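You operate a simulated robot arm through the tools that you are given. There is no shell and no other tool. Be economical: measure what you need, move in short steps, check, and stop when the job is done.

You run a simulated robot arm. Do the job below in one go: nothing can be reset, and whatever is moved stays where it is left.

## Task
Swap the red carrier in the block for the blue one.
Fine: free the green lever first; lay the red carrier on the desk, pad up; lock the new one.
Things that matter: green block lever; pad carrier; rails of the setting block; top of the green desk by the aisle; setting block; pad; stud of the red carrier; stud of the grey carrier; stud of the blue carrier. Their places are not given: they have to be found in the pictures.

The check looks at the end state, three seconds after you hand in, the way a careful person would. Anything else that was tipped, shoved, dropped, spilled or broken makes it a failure.

## Robot
A 7-joint arm with a two-finger parallel gripper, fixed in place. Base frame: the origin is at the foot of the arm, x ahead of it, y to its left, z up; the work surface is at about z = -8. Lengths are in mm, angles in rad, forces in N, time in s.
With the tool pointing down near the work surface it reaches from about 240 to 620 mm from the base axis. Its first joint turns from -1.152 to 1.152 rad. Payload 2.6 kg.
The tool frame sits at the grasp point between the pads (the TCP): z along the fingers, y along the line on which they close. The tips reach 30 mm beyond it. The gripper opens to 94 mm. The fingers are 28 mm wide and 10 mm thick; the gripper's body (50 by 96 mm) begins 55 mm behind the TCP.
Orientation is told as [roll, pitch, yaw] about the base's x, y, z axes, in that order, counted from this pose: with the fingers straight down and closing along the base's y, the tool's x points along the base's -x, its y along +y and its z along -z.

## Interface
- The arm moves only by the tool send_rows. Its argument "rows" is text: rows parted by semicolons, each of 7 numbers parted by spaces: the shift along the tool's x, y, z in mm, then the turn, a rotation vector about the tool's x, y, z in rad, then the closure in counts, from 0 (fully open) to 255 (shut). In form: tx ty tz ax ay az claw; .... A call has 1 to 20 rows; each row is the pose to reach, as a shift and turn from the pose commanded when the call began, along the tool's axes at that moment. Each row takes 0.2 s and may step no farther than 50 mm and 0.15 rad from the row before; otherwise, or with a gripper value out of range, the whole call is refused. A pose out of reach is approached as far as the arm can. The call stops where the force on the tool passes 40 N (or 10 N more than at its start, if that is more) or the arm is blocked; 0.2 s more then pass. The fingers move at their own pace (about 72 mm/s each) and stop on an object; they squeeze with about 31 N. The grip force told is the motor's: it shows also when the fingers shut on nothing. Time passes only in rows, and 0.2 s behind the last, so rows that repeat a pose let the fingers close. The reply holds the time, the measured pose of the TCP, the force on the tool along the base axes, the opening and the grip force, in the units named above and with some noise, and new pictures: "show" is both (left out), scene, wrist or none.
- Cameras (640 x 400 px; columns grow to the right, rows downward): "scene" is fixed at [27.3, 424.5, 565.1]; the picture's right is [-0.85, -0.53, 0.00], its down [-0.30, 0.47, -0.83] and it looks along [0.45, -0.70, -0.55] (base axes); focal length 325 px, centre (320, 200). "wrist" rides on the gripper at [-37, 0, -58] in the tool frame; the picture's right is [0.00, -1.00, 0.00], its down [0.97, 0.00, -0.24] and it looks along [0.24, 0.00, 0.97] (tool axes); focal length 218 px, centre (320, 200).
- measure_at(camera, pixels): for up to 12 pixels [column, row] of the newest picture of that camera ("zoom" is the newest enlarged one), the place [x, y, z] in the base frame of the surface seen there, good to about 2 mm. The clock stands still meanwhile.
- zoom(camera, box): a new picture of the part [left, top, right, bottom] of that camera's present view, enlarged. The clock stands still meanwhile.
- finish_job(): hands the job in; it is judged then, once.

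Go step by step. Measure first, check grasps and placings, and put right what went wrong. The budget is 80 turns and 120 pictures, counting those below and the enlarged ones. Unless the task says otherwise, let go and move clear before handing in, and close with one line.

The tools are called after "Call:" as a command line: name --argument value ..., lists and objects as JSON in quotes. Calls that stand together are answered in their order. send_rows: Moves the arm, as the interface text tells. Its arguments: {"type":"object","properties":{"rows":{"type":"string"},"show":{"type":"string","enum":["both","scene","wrist","none"]}},"required":["rows"]} The other tools are called the same way: measure_at (camera, pixels) gives the place of the surface under pixels of a picture; zoom (camera, box) takes an enlarged picture of a part of a camera's view; finish_job () hands the job in.

At the start:

```text
clock: 0.0
eef_pos: [408.5, 52.8, 369.3]
tcp_rot: [0.0, -0.001, 0.0]
wrist_force: [0.0, -0.4, 0.3]
finger_gap: 93.8
gripper_force: 0.0
```

scene: 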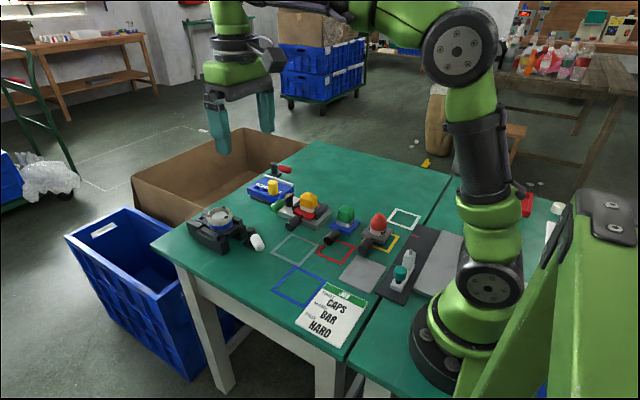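
wrist: 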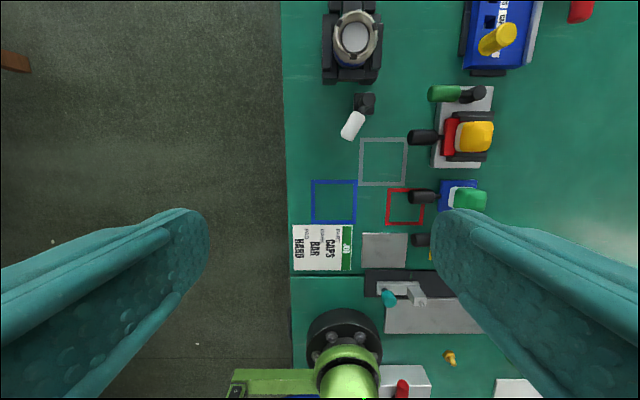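

The pictures show several blocks and carriers on the desk around scene pixels (190-420, 160-300). I'll enlarge to make out the setting block, the lever and the carriers.

Call:
zoom --camera "scene" --box '[180, 150, 340, 250]'

Call:
zoom --camera "scene" --box '[270, 180, 450, 340]'

Call:
zoom --camera "wrist" --box '[280, 0, 600, 200]'

Call:
zoom --camera "wrist" --box '[280, 120, 560, 320]'

```text
4.00 times, centred on (260, 200) of scene
```

zoom: 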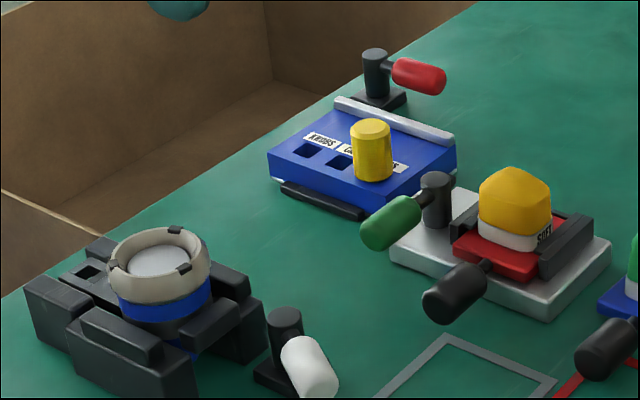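

```text
2.50 times, centred on (360, 260) of scene
```

zoom: 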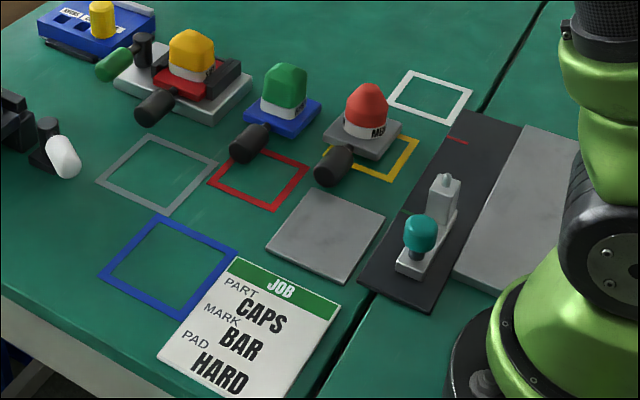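

```text
2.00 times, centred on (440, 100) of wrist
```

zoom: 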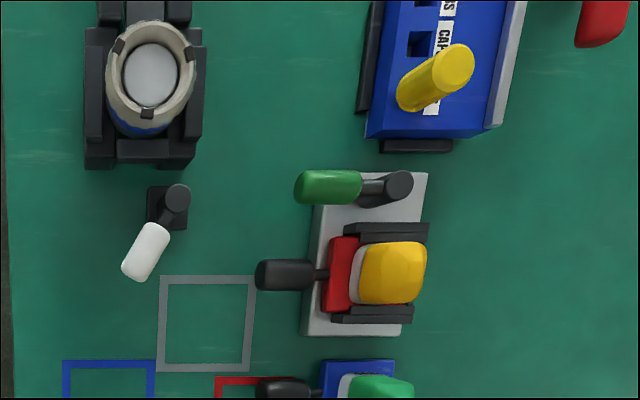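

```text
2.00 times, centred on (420, 220) of wrist
```

zoom: 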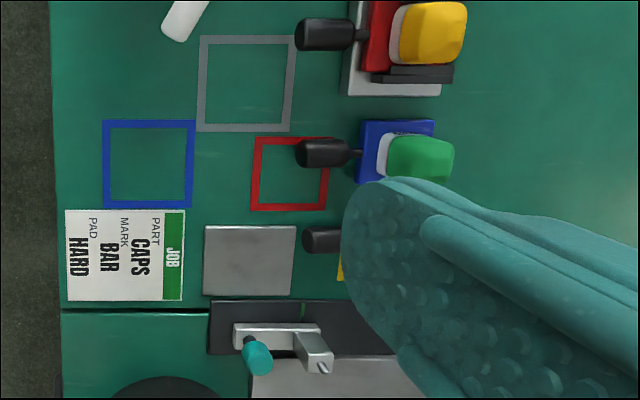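

The metal block sits at wrist (465,130): dark rails run along y, the red carrier's black stud points toward +y, and the green lever is beside it at (460,93). Next I measure these, along with the blue carrier.

Call:
measure_at --camera "wrist" --pixels '[[480, 91], [455, 92], [433, 93], [412, 137], [430, 137], [440, 137], [448, 137], [475, 136], [436, 164], [490, 88], [475, 115], [470, 159]]'

Call:
measure_at --camera "wrist" --pixels '[[412, 196], [430, 196], [438, 197], [444, 184], [475, 182], [468, 198], [420, 240], [387, 188], [424, 225], [380, 160], [334, 202], [384, 250]]'

Call:
measure_at --camera "scene" --pixels '[[276, 205], [288, 197], [290, 225], [307, 199], [296, 210], [312, 218], [330, 239], [345, 214], [347, 230], [362, 230], [322, 207], [290, 207]]'

```text
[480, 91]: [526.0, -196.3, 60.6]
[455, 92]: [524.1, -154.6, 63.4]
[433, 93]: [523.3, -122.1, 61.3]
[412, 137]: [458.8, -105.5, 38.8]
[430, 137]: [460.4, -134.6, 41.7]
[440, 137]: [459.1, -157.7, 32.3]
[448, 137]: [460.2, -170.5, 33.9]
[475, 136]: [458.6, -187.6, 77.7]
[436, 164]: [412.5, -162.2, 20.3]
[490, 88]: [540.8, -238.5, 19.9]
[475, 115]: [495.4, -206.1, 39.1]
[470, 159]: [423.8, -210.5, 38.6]
```

```text
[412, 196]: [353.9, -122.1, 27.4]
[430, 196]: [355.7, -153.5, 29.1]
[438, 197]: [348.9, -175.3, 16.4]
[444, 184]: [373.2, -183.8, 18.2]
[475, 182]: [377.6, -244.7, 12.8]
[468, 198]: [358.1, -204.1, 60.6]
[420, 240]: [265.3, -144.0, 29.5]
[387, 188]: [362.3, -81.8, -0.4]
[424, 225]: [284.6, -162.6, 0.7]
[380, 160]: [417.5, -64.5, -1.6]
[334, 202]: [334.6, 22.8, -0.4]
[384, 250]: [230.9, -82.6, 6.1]
```

```text
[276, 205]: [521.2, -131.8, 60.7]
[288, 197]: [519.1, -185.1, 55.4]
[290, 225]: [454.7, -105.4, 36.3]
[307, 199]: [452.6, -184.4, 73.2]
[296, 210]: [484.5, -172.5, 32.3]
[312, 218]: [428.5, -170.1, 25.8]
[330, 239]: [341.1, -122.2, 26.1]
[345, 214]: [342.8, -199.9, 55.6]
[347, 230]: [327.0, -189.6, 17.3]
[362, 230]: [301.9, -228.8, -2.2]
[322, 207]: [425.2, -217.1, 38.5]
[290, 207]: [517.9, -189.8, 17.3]
```

Block: the lever pivot is near (525,-197) with its handle pointing +y at z≈60. The red carrier's stud is at (459,-105..-140) and the blue stud at (355,-120..-155). I'll bring the wrist camera above the block for a closer look.

Call:
send_rows --rows "-10 -33 20 0 0 0 0;-20 -66 40 0 0 0 0;-30 -100 60 0 0 0 0;-40 -133 80 0 0 0 0;-50 -166 100 0 0 0 0;-60 -200 120 0 0 0 0"

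Call:
zoom --camera "wrist" --box '[200, 60, 440, 210]'

Call:
zoom --camera "scene" --box '[260, 175, 340, 225]'

```text
clock: 1.4
eef_pos: [471.4, -149.0, 246.5]
tcp_rot: [-0.001, -0.001, 0.0]
wrist_force: [0.2, -0.1, 0.2]
finger_gap: 93.7
gripper_force: 0.0
```

scene: 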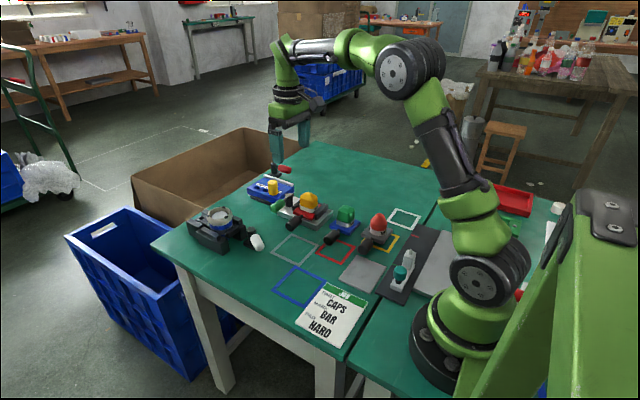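
wrist: 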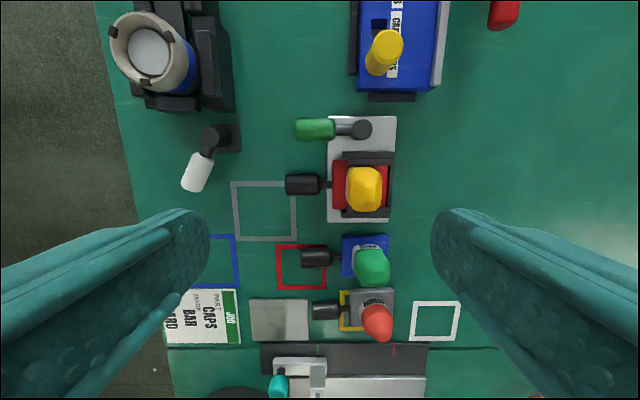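

```text
2.67 times, centred on (320, 135) of wrist
```

zoom: 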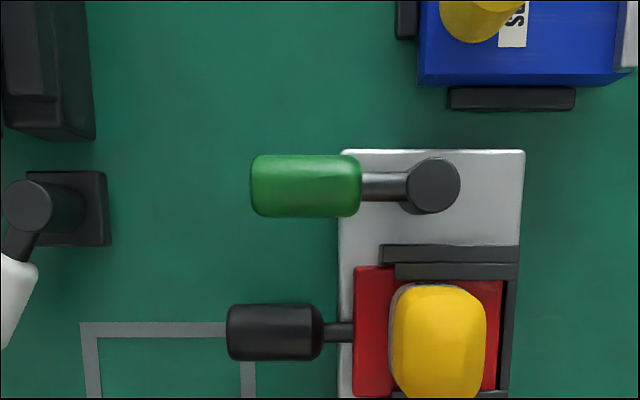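

```text
8.00 times, centred on (300, 200) of scene
```

zoom: 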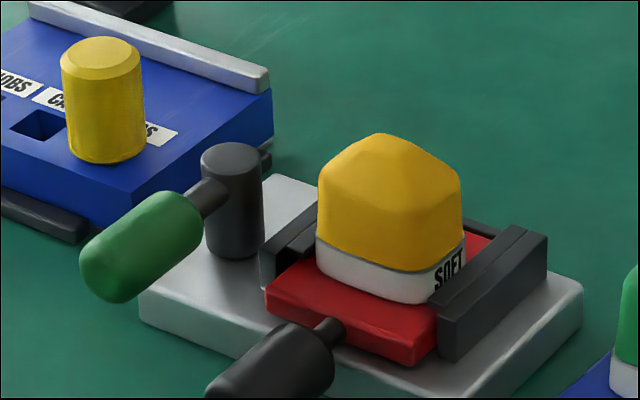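

The handle lies along +y from its post. Before choosing a turn direction I measure the clearance to the blue box beyond it.

Call:
measure_at --camera "wrist" --pixels '[[361, 129], [342, 128], [315, 129], [296, 129], [315, 118], [315, 139], [365, 90], [390, 97], [382, 68], [385, 40], [410, 85], [352, 80]]'

Call:
measure_at --camera "wrist" --pixels '[[302, 174], [302, 195], [287, 184], [319, 184], [326, 184], [336, 165], [336, 206], [391, 165], [368, 154], [365, 213], [340, 185], [220, 140]]'

Call:
zoom --camera "wrist" --box '[280, 110, 440, 230]'

```text
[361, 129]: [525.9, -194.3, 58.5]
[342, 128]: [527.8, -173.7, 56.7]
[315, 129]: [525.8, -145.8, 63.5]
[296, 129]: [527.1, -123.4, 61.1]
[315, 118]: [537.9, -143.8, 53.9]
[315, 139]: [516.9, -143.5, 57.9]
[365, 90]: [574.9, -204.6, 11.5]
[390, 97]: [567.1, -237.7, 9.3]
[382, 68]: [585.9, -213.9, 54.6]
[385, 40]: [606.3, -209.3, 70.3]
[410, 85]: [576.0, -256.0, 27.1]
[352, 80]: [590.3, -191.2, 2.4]
```

```text
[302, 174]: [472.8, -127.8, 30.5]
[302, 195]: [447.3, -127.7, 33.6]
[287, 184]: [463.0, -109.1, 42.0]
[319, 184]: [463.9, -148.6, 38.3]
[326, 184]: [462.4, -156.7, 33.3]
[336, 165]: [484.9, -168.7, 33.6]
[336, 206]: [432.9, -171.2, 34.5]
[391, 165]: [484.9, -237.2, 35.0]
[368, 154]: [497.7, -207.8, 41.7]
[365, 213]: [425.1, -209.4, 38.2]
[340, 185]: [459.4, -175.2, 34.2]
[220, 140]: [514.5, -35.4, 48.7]
```

```text
3.33 times, centred on (360, 170) of wrist
```

zoom: 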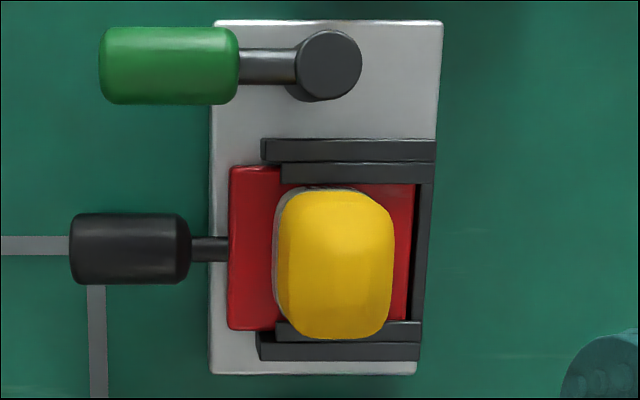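

The block has a closed back, so the carrier slides out toward +y. The lever is a horizontal handle on a vertical post, with room to swing outward to +x, and the yellow cap at (600,-210) sits beyond about 60°. I'll yaw the gripper 90° so its fingers close along x, and hover over the handle.

Call:
send_rows --rows "-5 1 5 0 0 -0.143 60;-10 2 10 0 0 -0.286 119;-15 3 20 0 0 -0.428 119;-20 4 30 0 0 -0.571 119;-25 5 40 0 0 -0.714 119;-30 6 50 0 0 -0.857 119;-35 7 60 0 0 -1.0 119;-40 8 70 0 0 -1.142 119;-45 9 80 0 0 -1.285 119;-50 9 85 0 0 -1.428 119;-55 9 90 0 0 -1.571 119"

```text
clock: 3.8
eef_pos: [524.1, -138.5, 158.2]
tcp_rot: [0.0, 0.001, 1.574]
wrist_force: [0.8, 0.6, -0.4]
finger_gap: 50.0
gripper_force: 0.0
```

scene: 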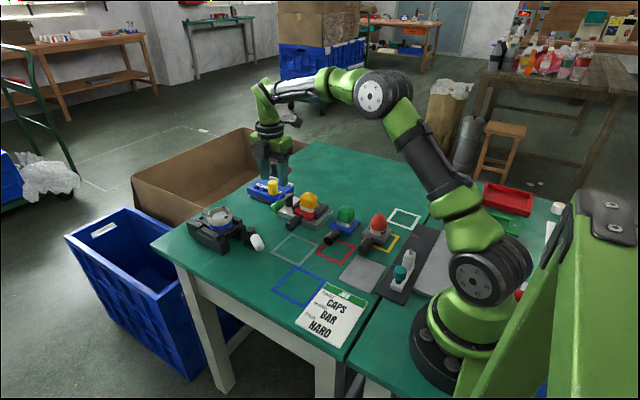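
wrist: 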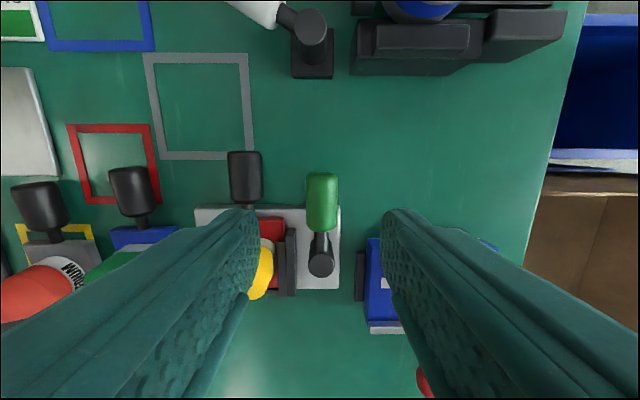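

The handle is centred between the fingers at wrist (322,195). I'll lower around it and close loosely.

Call:
send_rows --rows "0 -1 35 0 0 0 119;0 -1 70 0 0 0 119;0 -1 97 0 0 0 119;0 -1 97 0 0 0 174;0 -1 97 0 0 0 174;0 -1 97 0 0 0 174"

```text
clock: 5.2
eef_pos: [522.9, -137.0, 61.6]
tcp_rot: [0.001, 0.002, 1.571]
wrist_force: [1.0, -0.5, -1.5]
finger_gap: 29.9
gripper_force: 0.8
```

scene: 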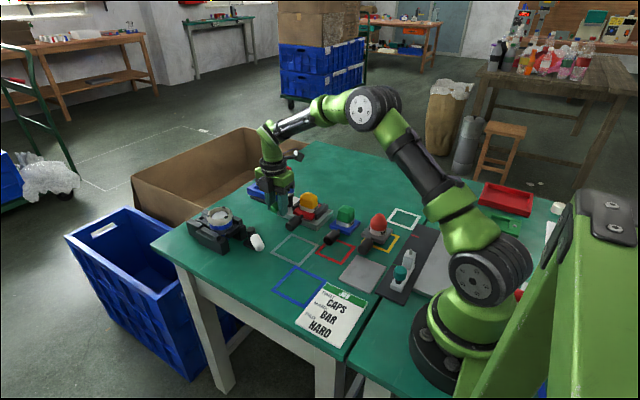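
wrist: 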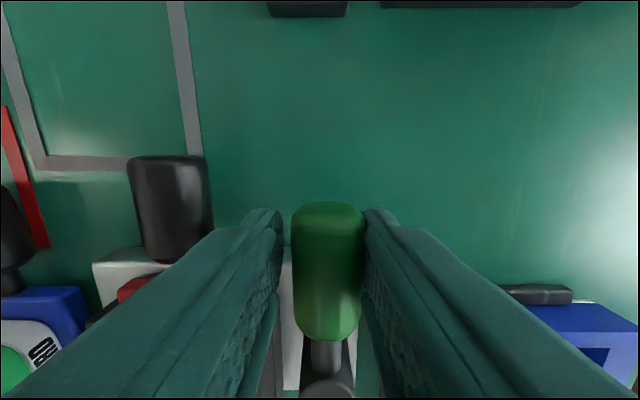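

The handle at wrist (327,270) is bracketed. I'll swing a small arc outward (+x) and watch the force.

Call:
send_rows --rows "0.1 -3 0 0 0 0.05 174;0.3 -5.8 0 0 0 0.1 174;0.7 -8.7 0 0 0 0.15 174;1.2 -11.5 0 0 0 0.2 174;1.8 -14.3 0 0 0 0.25 174;2.6 -17.1 0 0 0 0.3 174"

```text
clock: 6.6
eef_pos: [541.8, -142.3, 61.7]
tcp_rot: [0.001, 0.0, 1.271]
wrist_force: [-2.0, 2.5, -0.6]
finger_gap: 31.6
gripper_force: 0.8
```

scene: 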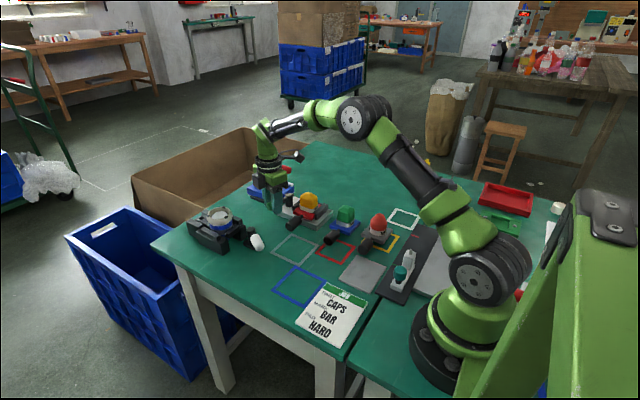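
wrist: 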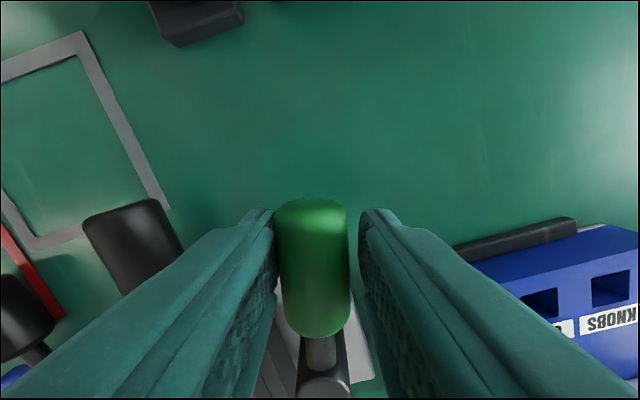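

The lever follows freely outward with only about 3 N, so this is the right direction. I'll continue to about 0.8 rad, 5 mm higher to clear the box.

Call:
send_rows --rows "0 0 -5 0 0 0 174;0.3 -5.8 -5 0 0 0.1 174;1.2 -11.5 -5 0 0 0.2 174;2.6 -17.1 -5 0 0 0.3 174;4.6 -22.6 -5 0 0 0.4 174;7.1 -27.8 -5 0 0 0.5 174"

Call:
zoom --camera "scene" --box '[220, 150, 340, 230]'

```text
clock: 8.0
eef_pos: [566.9, -153.7, 67.3]
tcp_rot: [0.002, -0.002, 0.769]
wrist_force: [-1.2, 2.5, -1.1]
finger_gap: 31.5
gripper_force: 1.2
```

scene: 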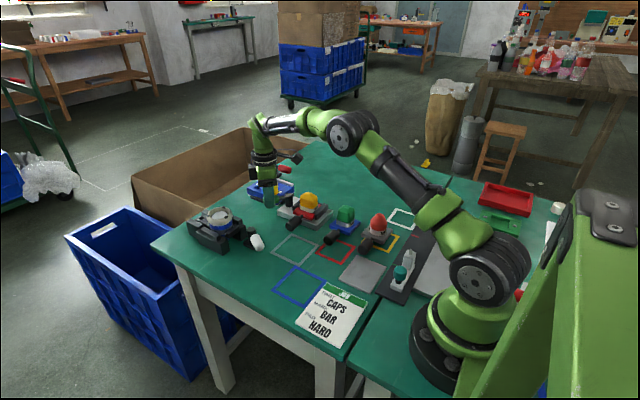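
wrist: 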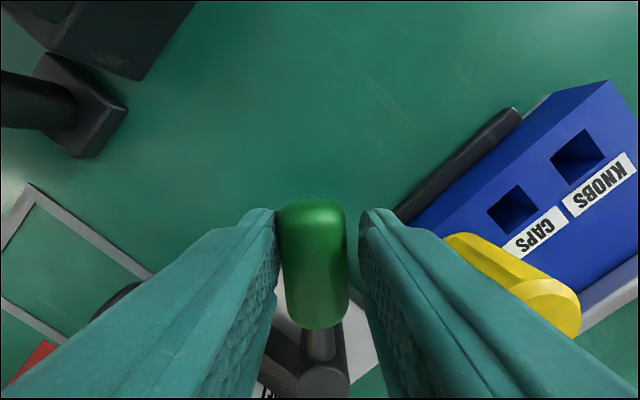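

```text
5.00 times, centred on (280, 190) of scene
```

zoom: 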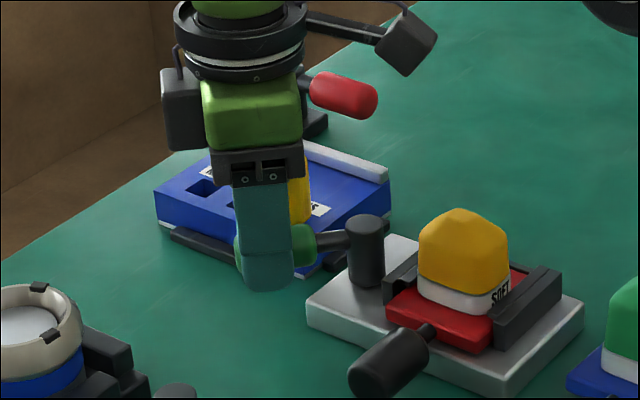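

No resistance so far (θ≈0.8). Before turning further I measure the box top and the cap.

Call:
measure_at --camera "wrist" --pixels '[[530, 240], [455, 237], [550, 290], [430, 222], [580, 150], [490, 250], [315, 210], [315, 320]]'

Call:
measure_at --camera "zoom" --pixels '[[365, 225], [360, 265], [301, 195], [180, 195], [300, 245], [304, 260]]'

```text
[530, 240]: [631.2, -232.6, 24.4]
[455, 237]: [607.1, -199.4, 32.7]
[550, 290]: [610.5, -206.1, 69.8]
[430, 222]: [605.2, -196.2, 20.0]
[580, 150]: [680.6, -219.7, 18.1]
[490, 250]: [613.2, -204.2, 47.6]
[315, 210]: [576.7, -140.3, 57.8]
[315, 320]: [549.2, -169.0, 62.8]
```

```text
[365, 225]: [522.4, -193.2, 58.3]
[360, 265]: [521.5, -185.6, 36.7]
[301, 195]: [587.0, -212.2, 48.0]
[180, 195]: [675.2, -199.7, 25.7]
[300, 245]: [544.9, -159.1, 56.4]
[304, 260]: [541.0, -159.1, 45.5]
```

The box top is at z≈26 and the cap's edge is at y≈-198. Turning another 0.3 rad with the tips at z≈40 keeps clear of both.

Call:
send_rows --rows "0 0 -3 0 0 0 174;0.3 -5.8 -3 0 0 0.1 174;1.2 -11.5 -3 0 0 0.2 174;2.6 -17.1 -3 0 0 0.3 174" --show "wrist"

```text
clock: 9.0
eef_pos: [576.7, -167.8, 71.5]
tcp_rot: [0.002, -0.001, 0.469]
wrist_force: [0.6, 4.0, 0.4]
finger_gap: 32.0
gripper_force: 2.0
```

wrist: 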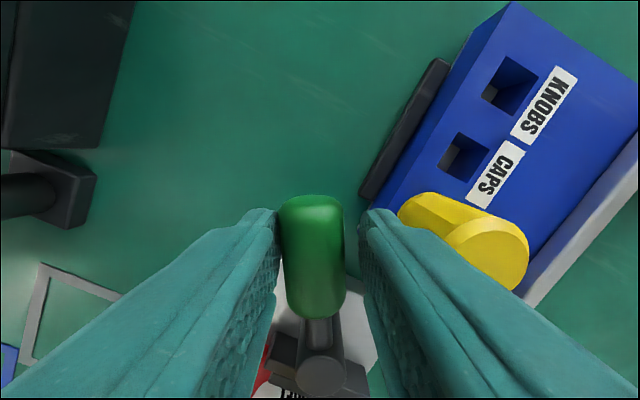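

The lever is now swung about 63° outward. I'll lift straight up, yaw back, and hover over the red carrier's stud.

Call:
send_rows --rows "0 0 -45 0 0 0 174;0 0 -80 0 0 0 150;11 11 -80 0 0 -0.138 119;22 22 -80 0 0 -0.275 119;33 33 -80 0 0 -0.413 119;44 44 -80 0 0 -0.55 119;55 55 -80 0 0 -0.688 119;66 66 -80 0 0 -0.825 119;76 77 -80 0 0 -0.963 119;86 88 -80 0 0 -1.1 119"

Call:
zoom --camera "scene" --box '[220, 150, 340, 230]'

```text
clock: 11.2
eef_pos: [459.7, -130.3, 151.7]
tcp_rot: [0.002, 0.0, 1.575]
wrist_force: [0.3, 1.2, 0.1]
finger_gap: 50.0
gripper_force: 0.0
```

scene: 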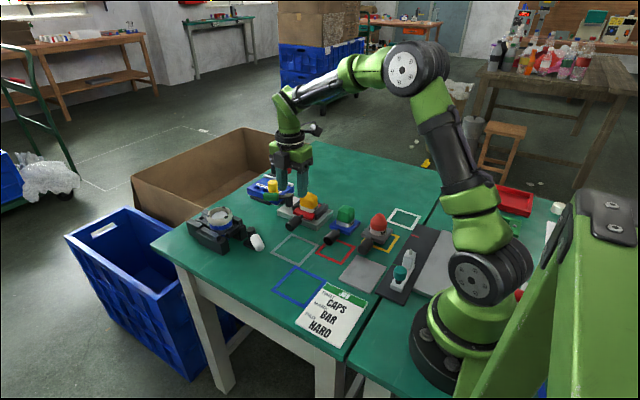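
wrist: 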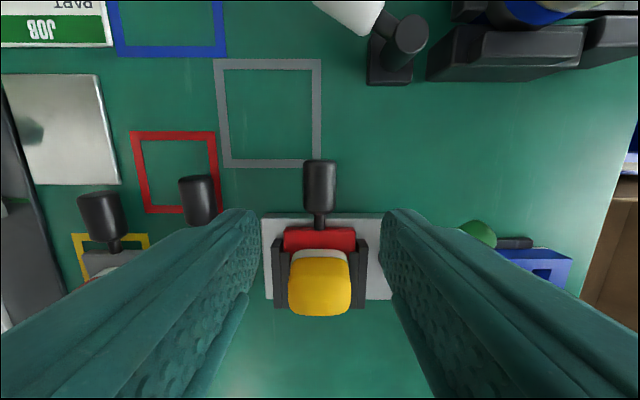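

```text
5.00 times, centred on (280, 190) of scene
```

zoom: 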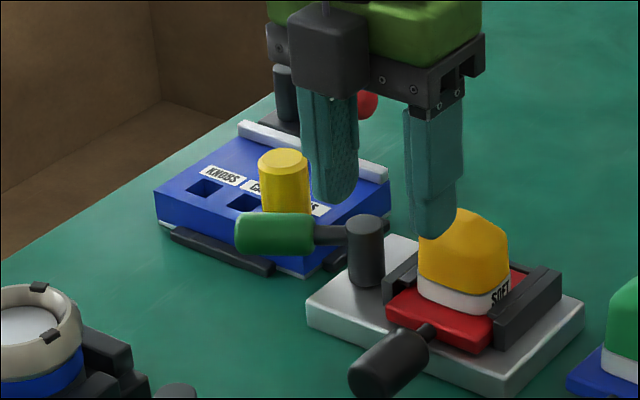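

The stud is centred between the fingers (wrist (319,185)), and the lever is clear at scene zoom (275,232). I'll descend and grip the stud.

Call:
send_rows --rows "0 -0.5 40 0 0 0 119;0 -0.5 80 0 0 0 119;0 -0.5 115 0 0 0 119;0 -0.5 115 0 0 0 200;0 -0.5 115 0 0 0 255;0 -0.5 115 0 0 0 255;0 -0.5 115 0 0 0 255"

```text
clock: 12.8
eef_pos: [460.1, -131.9, 35.9]
tcp_rot: [-0.005, -0.001, 1.572]
wrist_force: [10.2, 1.0, 5.2]
finger_gap: 26.8
gripper_force: 31.6
```

scene: 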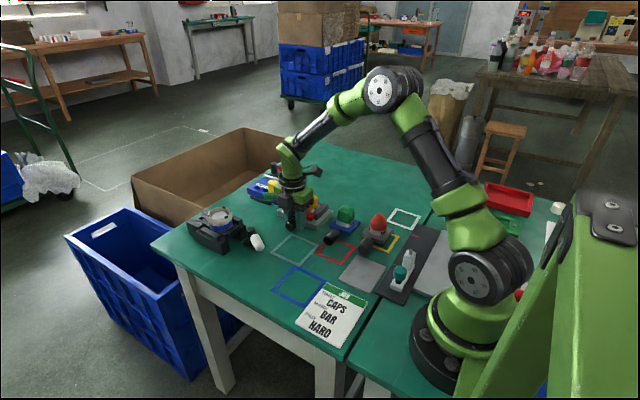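
wrist: 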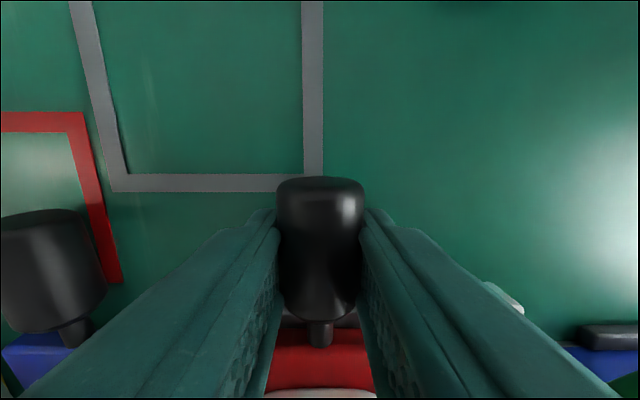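

I've got the stud (gap 26.8, force 31.6 N). The 10 N sideways reading suggests I'm about 1 mm off in x, so I'll relax that and pull +y in small steps.

Call:
send_rows --rows "0 -1 0 0 0 0 255;-2 -1 0 0 0 0 255;-5 -1 0 0 0 0 255;-9 -1 0 0 0 0 255;-14 -1 0 0 0 0 255;-20 -1 0 0 0 0 255"

Call:
zoom --camera "scene" --box '[240, 160, 360, 240]'

```text
clock: 14.2
eef_pos: [460.4, -109.2, 35.3]
tcp_rot: [0.001, 0.0, 1.571]
wrist_force: [2.1, -3.8, 12.8]
finger_gap: 26.9
gripper_force: 31.6
```

scene: 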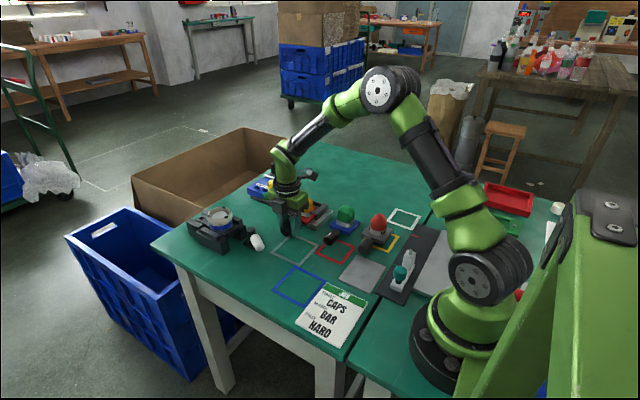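
wrist: 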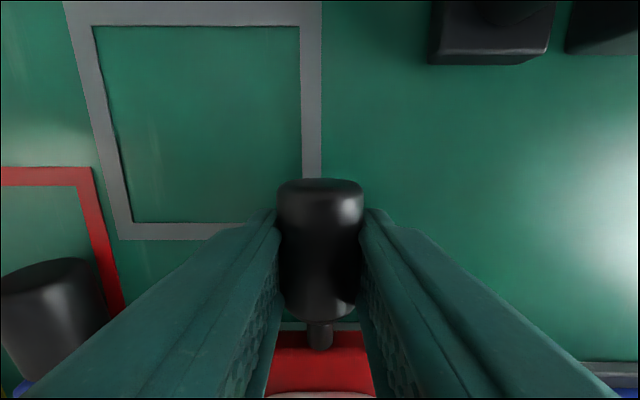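

```text
5.00 times, centred on (300, 200) of scene
```

zoom: 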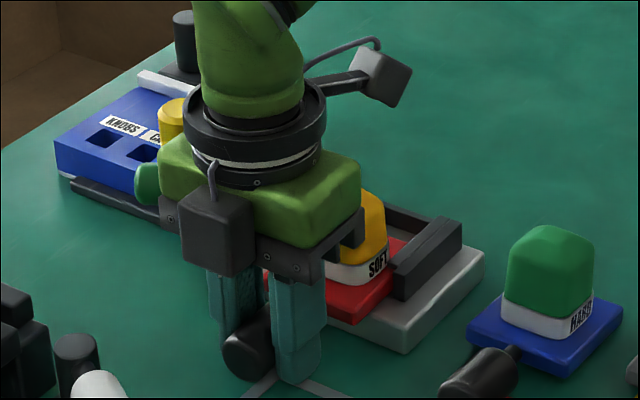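

The carrier slides freely. I'll pull it past the rail mouth and then lift.

Call:
send_rows --rows "-8 0 -0.5 0 0 0 255;-17 0 -0.5 0 0 0 255;-26 0 -0.5 0 0 0 255;-35 0 -0.5 0 0 0 255;-44 0 -0.5 0 0 0 255;-53 0 -0.5 0 0 0 255;-53 0 -6 0 0 0 255;-53 0 -20 0 0 0 255;-53 0 -50 0 0 0 255;-53 0 -90 0 0 0 255"

Call:
zoom --camera "scene" --box '[200, 150, 400, 290]'

```text
clock: 16.4
eef_pos: [460.3, -55.1, 125.7]
tcp_rot: [-0.001, -0.001, 1.571]
wrist_force: [-0.2, 0.4, -1.7]
finger_gap: 27.0
gripper_force: 30.5
```

scene: 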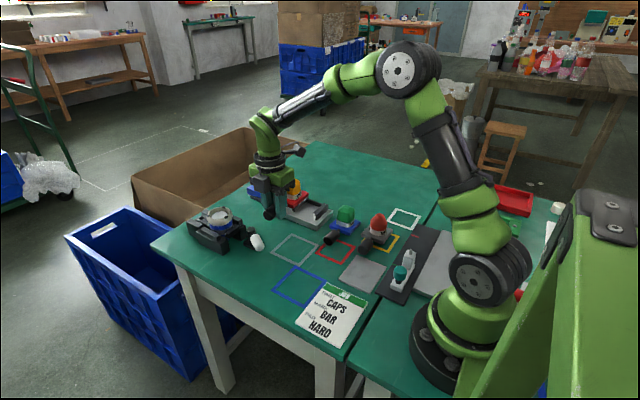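
wrist: 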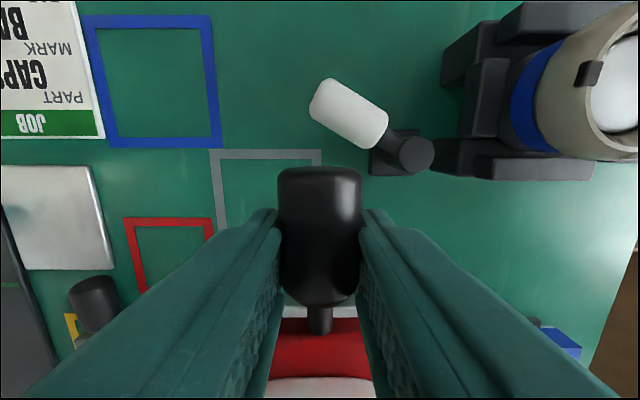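

```text
2.86 times, centred on (300, 220) of scene
```

zoom: 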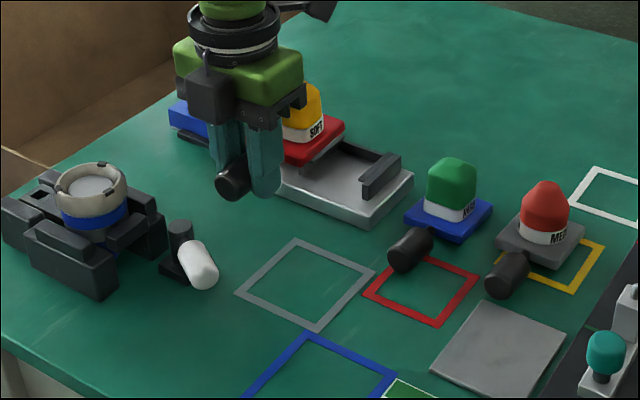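

The red carrier is out and hanging level. But my tips reach z≈5 when gripped this low, while on the desk its stud sits about 12 mm lower, so the tips would hit the desk first. I'll slide it back partway into the rails, let go, raise 8 mm and regrip with the fingertips.

Call:
send_rows --rows "0 0 40 0 0 0 255;0 0 70 0 0 0 255;0 0 84 0 0 0 255;0 0 89.5 0 0 0 255;6 0 89.5 0 0 0 255;12 0 89.5 0 0 0 255;20 0 89.5 0 0 0 255;28 0 89.5 0 0 0 255;36 0 89.5 0 0 0 255;44 0 89.5 0 0 0 255"

Call:
zoom --camera "scene" --box '[240, 160, 360, 240]'

```text
clock: 18.3
eef_pos: [461.8, -74.0, 35.2]
tcp_rot: [0.0, -0.02, 1.58]
wrist_force: [-0.2, 1.1, -1.7]
finger_gap: 26.9
gripper_force: 30.7
stopped in row 9: the force on the tool passed its limit (the readings are from after the stop); the commanded pose is now the measured one
```

scene: 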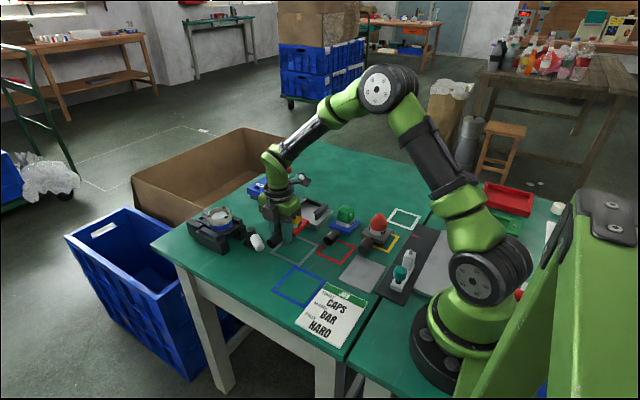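
wrist: 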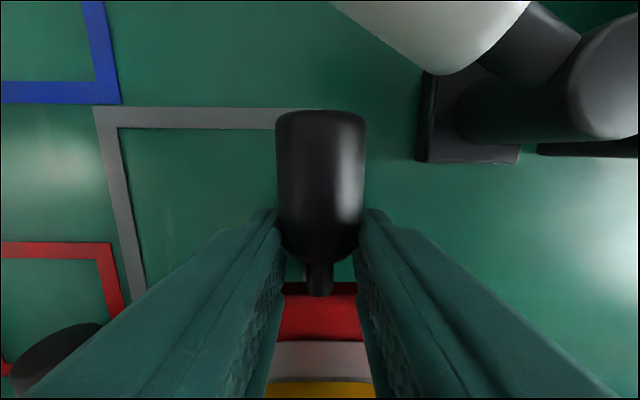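

```text
5.00 times, centred on (300, 200) of scene
```

zoom: 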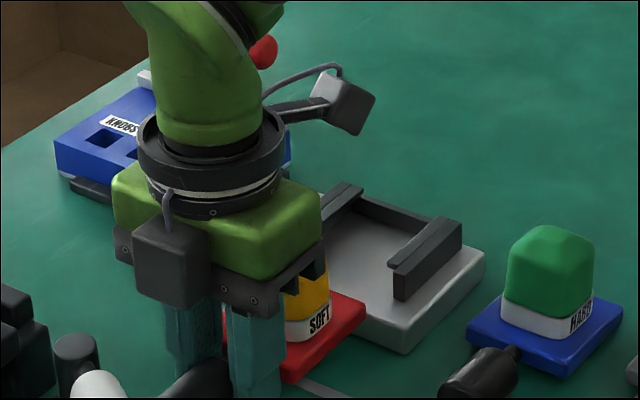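

The carrier butted the plate's front edge and slipped about 17 mm in the fingers (stud now at wrist (320,190)). I'll lift a bit and inspect its tilt and whether the block shifted.

Call:
send_rows --rows "-10 0 -3 0 0 0 255;-20 0 -20 0 0 0 255;-20 0 -50 0 0 0 255;-20 0 -90 0 0 0 255"

Call:
zoom --camera "scene" --box '[240, 150, 360, 240]'

```text
clock: 19.3
eef_pos: [461.4, -57.4, 126.0]
tcp_rot: [0.0, -0.018, 1.581]
wrist_force: [0.5, 0.4, -2.5]
finger_gap: 26.6
gripper_force: 31.0
```

scene: 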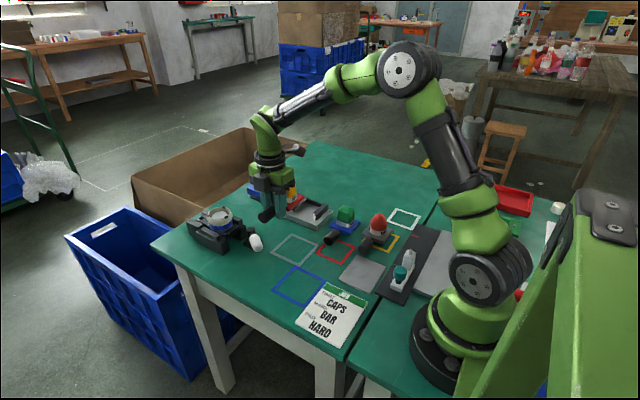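
wrist: 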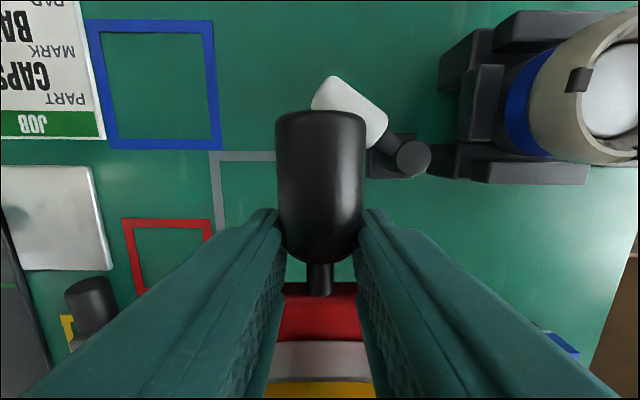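

```text
4.44 times, centred on (300, 195) of scene
```

zoom: 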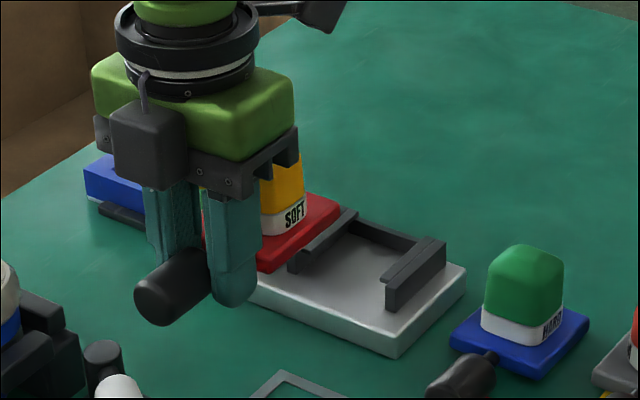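

The carrier is still held. I measure the block's rails and plate, plus the stud and carrier, for tilt.

Call:
measure_at --camera "zoom" --pixels '[[396, 345], [462, 268], [395, 262], [438, 240], [350, 214], [320, 235], [268, 264], [335, 208], [265, 272], [160, 290], [185, 265], [300, 200]]'

Call:
measure_at --camera "wrist" --pixels '[[320, 120], [320, 180], [320, 250], [320, 310], [300, 320], [340, 320], [320, 333]]'

```text
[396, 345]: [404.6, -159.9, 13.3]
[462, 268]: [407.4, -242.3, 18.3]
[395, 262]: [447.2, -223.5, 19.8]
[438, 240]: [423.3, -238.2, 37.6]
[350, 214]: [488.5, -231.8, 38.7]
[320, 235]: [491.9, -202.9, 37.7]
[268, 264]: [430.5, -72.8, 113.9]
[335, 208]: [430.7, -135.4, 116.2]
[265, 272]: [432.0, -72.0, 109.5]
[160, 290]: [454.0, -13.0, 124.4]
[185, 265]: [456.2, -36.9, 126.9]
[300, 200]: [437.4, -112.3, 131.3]
```

```text
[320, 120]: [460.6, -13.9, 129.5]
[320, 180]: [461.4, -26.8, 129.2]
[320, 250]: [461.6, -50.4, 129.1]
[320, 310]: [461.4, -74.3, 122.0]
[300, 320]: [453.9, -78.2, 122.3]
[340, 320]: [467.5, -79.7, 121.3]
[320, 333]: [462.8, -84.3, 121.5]
```

The block has not moved and the carrier hangs level. The carriers' studs hang below their plates, so on the desk they rest stud-and-back-edge. I'll carry it to free desk near (395,-5), pitch the pad end down 0.15 rad, and lower until the back edge and tips are just above the desk.

Call:
send_rows --rows "-17 22 0 -0.009 0 0.005 255;-34 44 0 -0.018 -0.05 0.01 255;-52 66 0 -0.018 -0.1 0.01 255;-52 66 30 -0.018 -0.15 0.01 255;-52 66 60 -0.018 -0.15 0.01 255;-52 66 78 -0.018 -0.15 0.01 255"

Call:
zoom --camera "scene" --box '[220, 170, 380, 290]'

```text
clock: 20.7
eef_pos: [397.5, -3.0, 49.5]
tcp_rot: [0.02, -0.168, 1.568]
wrist_force: [-0.2, -0.2, -1.2]
finger_gap: 26.9
gripper_force: 31.0
```

scene: 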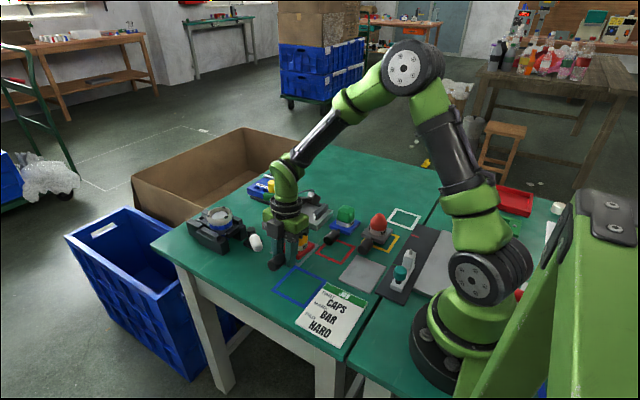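
wrist: 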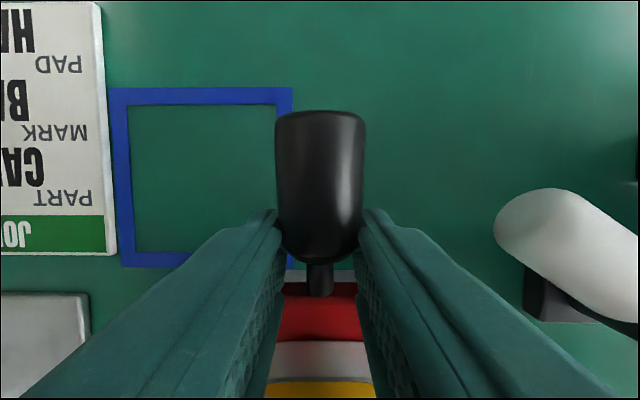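

```text
3.33 times, centred on (300, 230) of scene
```

zoom: 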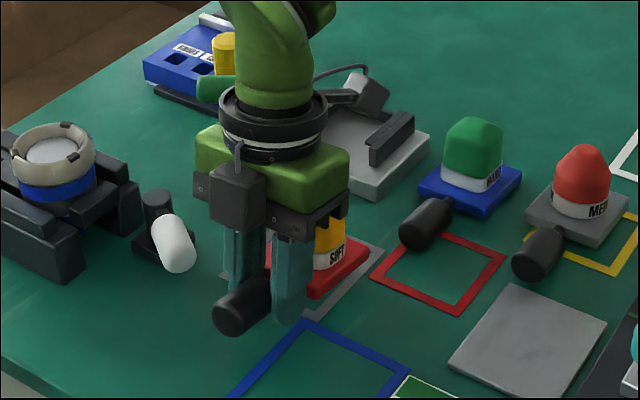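

Pad end is pitched down as intended, with a 0.02 stray roll that I'll correct while lowering 16 mm. I'll watch the force.

Call:
send_rows --rows "1.3 0 8 0.02 0 0 255;2 0 12 0.02 0 0 255;2.3 0 13.8 0.02 0 0 255;2.5 0 14.8 0.02 0 0 255;2.7 0 15.8 0.02 0 0 255" --show "scene"

Call:
zoom --camera "scene" --box '[250, 210, 350, 290]'

```text
clock: 21.9
eef_pos: [395.7, -2.7, 33.9]
tcp_rot: [0.0, -0.167, 1.571]
wrist_force: [0.9, 0.7, -0.8]
finger_gap: 26.8
gripper_force: 31.5
```

scene: 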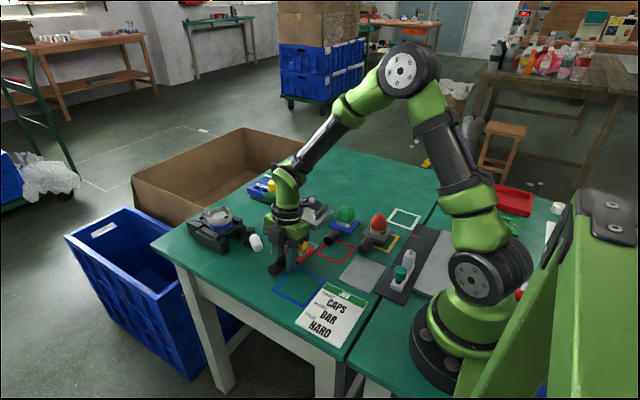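

```text
5.00 times, centred on (300, 250) of scene
```

zoom: 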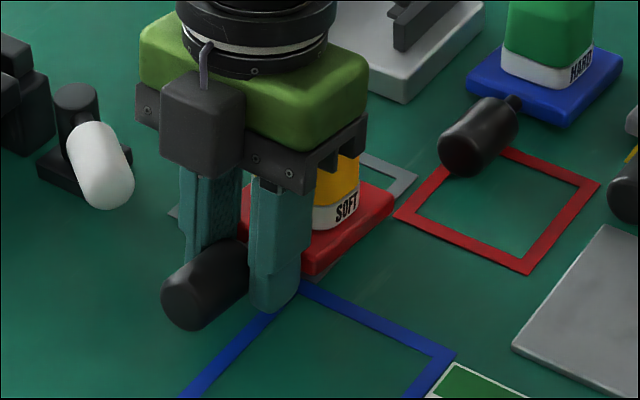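

No contact yet (forces about zero). I'll lower 3 mm more in small steps.

Call:
send_rows --rows "0.1 0 0.7 0 0 0 255;0.2 0 1.4 0 0 0 255;0.3 0 2 0 0 0 255;0.4 0 2.5 0 0 0 255;0.5 0 3 0 0 0 255" --show "none"

Call:
zoom --camera "scene" --box '[250, 210, 350, 290]'

```text
clock: 23.1
eef_pos: [395.0, -3.3, 32.0]
tcp_rot: [-0.001, -0.169, 1.567]
wrist_force: [-9.6, 0.5, 25.7]
finger_gap: 26.8
gripper_force: 31.0
```

```text
5.00 times, centred on (300, 250) of scene
```

zoom: 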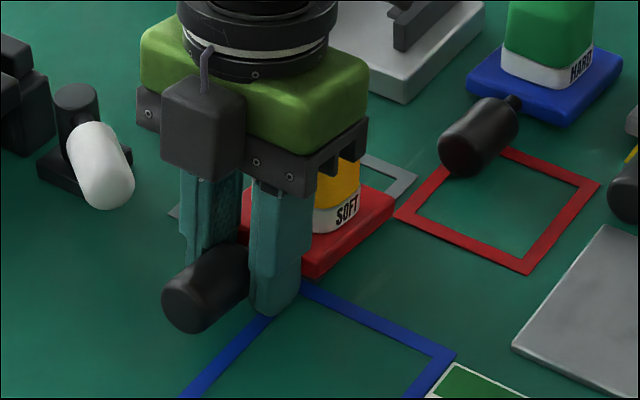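

Contact at TCP z=32 (25 N). I'll ease up 0.7 mm and open gradually.

Call:
send_rows --rows "-0.1 0 -0.7 0 0 0 255;-0.1 0 -0.7 0 0 0 190;-0.1 0 -0.7 0 0 0 180;-0.1 0 -0.7 0 0 0 165;-0.1 0 -0.7 0 0 0 140;-0.1 0 -0.7 0 0 0 125"

Call:
zoom --camera "scene" --box '[250, 210, 350, 290]'

```text
clock: 24.5
eef_pos: [395.2, -4.9, 32.4]
tcp_rot: [-0.006, -0.166, 1.569]
wrist_force: [9.3, 0.2, 10.2]
finger_gap: 42.2
gripper_force: 0.0
```

scene: 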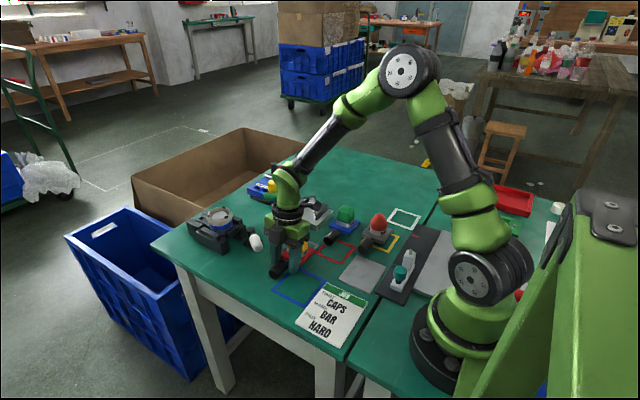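
wrist: 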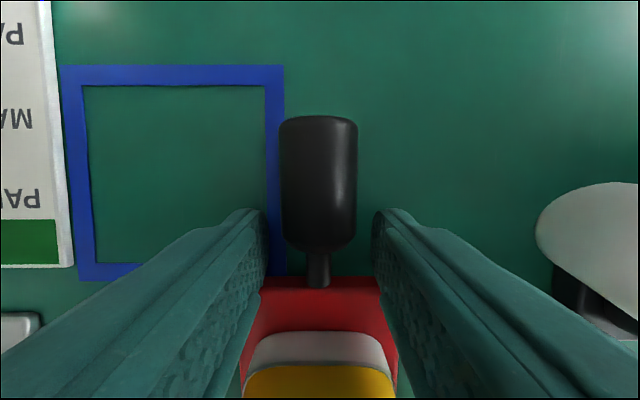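

```text
5.00 times, centred on (300, 250) of scene
```

zoom: 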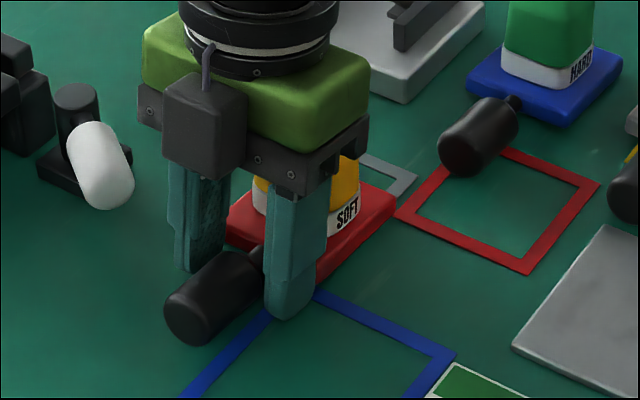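

The red carrier lies on the desk pad up. I'll lift straight, level the tool, and move above the blue stud.

Call:
send_rows --rows "-8 0 -47 0 0 0 125;-16.7 0 -95 0 0.05 0 119;15 13 -103 0 0.1 0 119;50 26 -109 0 0.167 0 119;83 40 -115 0 0.167 0 119;112.5 40 -120.5 0 0.167 0 119"

Call:
zoom --camera "scene" --box '[240, 160, 400, 280]'

```text
clock: 25.9
eef_pos: [348.7, -135.2, 132.6]
tcp_rot: [-0.001, 0.0, 1.568]
wrist_force: [-0.7, 0.3, -0.2]
finger_gap: 50.2
gripper_force: 0.0
```

scene: 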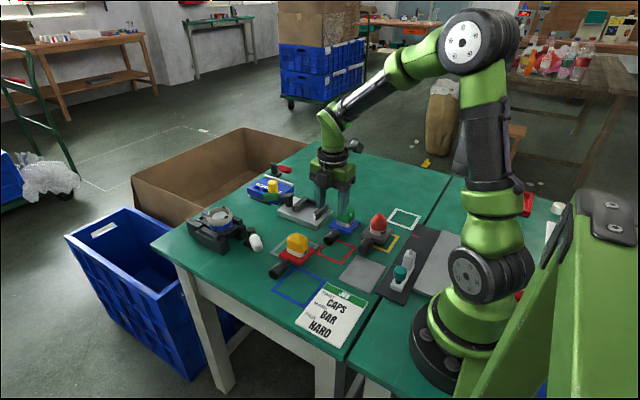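
wrist: 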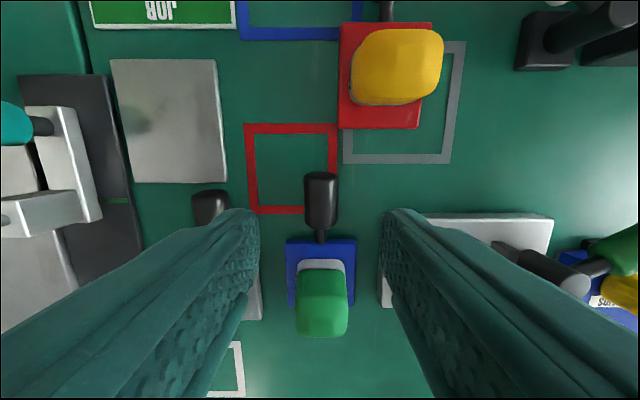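

```text
3.33 times, centred on (320, 220) of scene
```

zoom: 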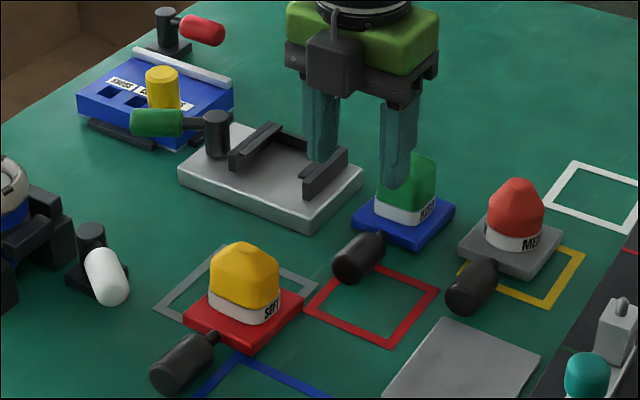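

Everything stands clear; the blue stud is at wrist (321,200), centred. I measure it and the carrier before going down.

Call:
measure_at --camera "wrist" --pixels '[[321, 178], [321, 200], [321, 220], [321, 234], [290, 243], [353, 243], [290, 300], [353, 300], [309, 200], [334, 200], [300, 225], [280, 208]]'

Call:
measure_at --camera "zoom" --pixels '[[355, 215], [408, 237], [408, 249], [450, 207], [240, 346], [240, 336], [300, 294], [190, 370], [180, 360], [345, 250], [345, 275], [186, 317]]'

```text
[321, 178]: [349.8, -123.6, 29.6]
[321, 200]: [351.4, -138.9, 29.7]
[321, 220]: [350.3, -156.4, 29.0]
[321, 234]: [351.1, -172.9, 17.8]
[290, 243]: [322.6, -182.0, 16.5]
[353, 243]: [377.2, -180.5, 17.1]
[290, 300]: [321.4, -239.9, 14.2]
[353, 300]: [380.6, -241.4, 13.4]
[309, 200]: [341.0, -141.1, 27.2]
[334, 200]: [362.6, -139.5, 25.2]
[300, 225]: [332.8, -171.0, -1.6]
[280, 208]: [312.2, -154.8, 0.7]
```

```text
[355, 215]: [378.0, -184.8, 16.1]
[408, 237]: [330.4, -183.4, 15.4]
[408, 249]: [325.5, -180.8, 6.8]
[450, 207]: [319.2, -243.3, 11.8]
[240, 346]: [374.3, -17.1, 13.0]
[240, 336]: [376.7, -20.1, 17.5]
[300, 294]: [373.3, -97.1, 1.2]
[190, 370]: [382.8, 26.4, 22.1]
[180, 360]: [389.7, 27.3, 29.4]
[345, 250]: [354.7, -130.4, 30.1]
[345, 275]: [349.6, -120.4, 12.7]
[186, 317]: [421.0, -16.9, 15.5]
```

Blue stud centre is (351,-139) with its top at 29.5, and the carrier is tilted about 0.055 rad (back low). I'll match that pitch, go down to TCP z≈32 and grip.

Call:
send_rows --rows "2 -2 40 0 -0.055 0 119;4 -2 80 0 -0.055 0 119;4 -2 95 0 -0.055 0 119;4 -2 100 0 -0.055 0 119;4 -2 100 0 -0.055 0 190;4 -2 100 0 -0.055 0 255;4 -2 100 0 -0.055 0 255;4 -2 100 0 -0.055 0 255"

```text
clock: 27.2
eef_pos: [355.9, -141.0, 30.6]
tcp_rot: [0.0, -0.053, 1.566]
wrist_force: [-1.4, -1.8, 3.8]
finger_gap: 27.0
gripper_force: 21.9
stopped in row 6: the force on the tool passed its limit (the readings are from after the stop); the commanded pose is now the measured one
```

scene: 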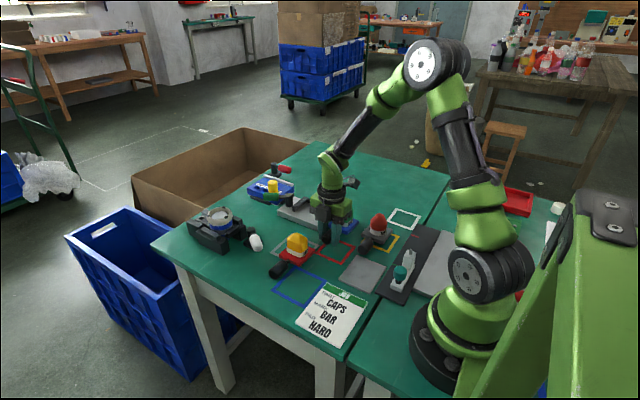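
wrist: 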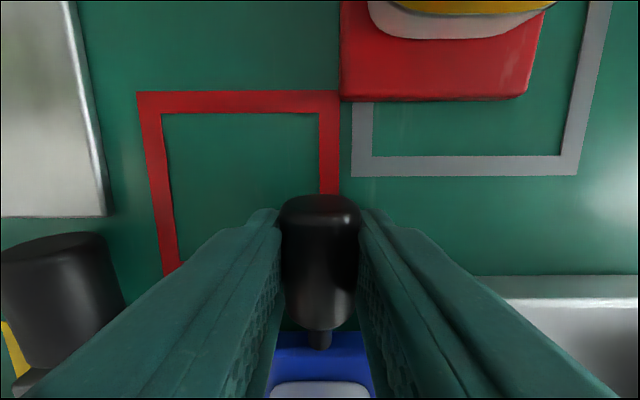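

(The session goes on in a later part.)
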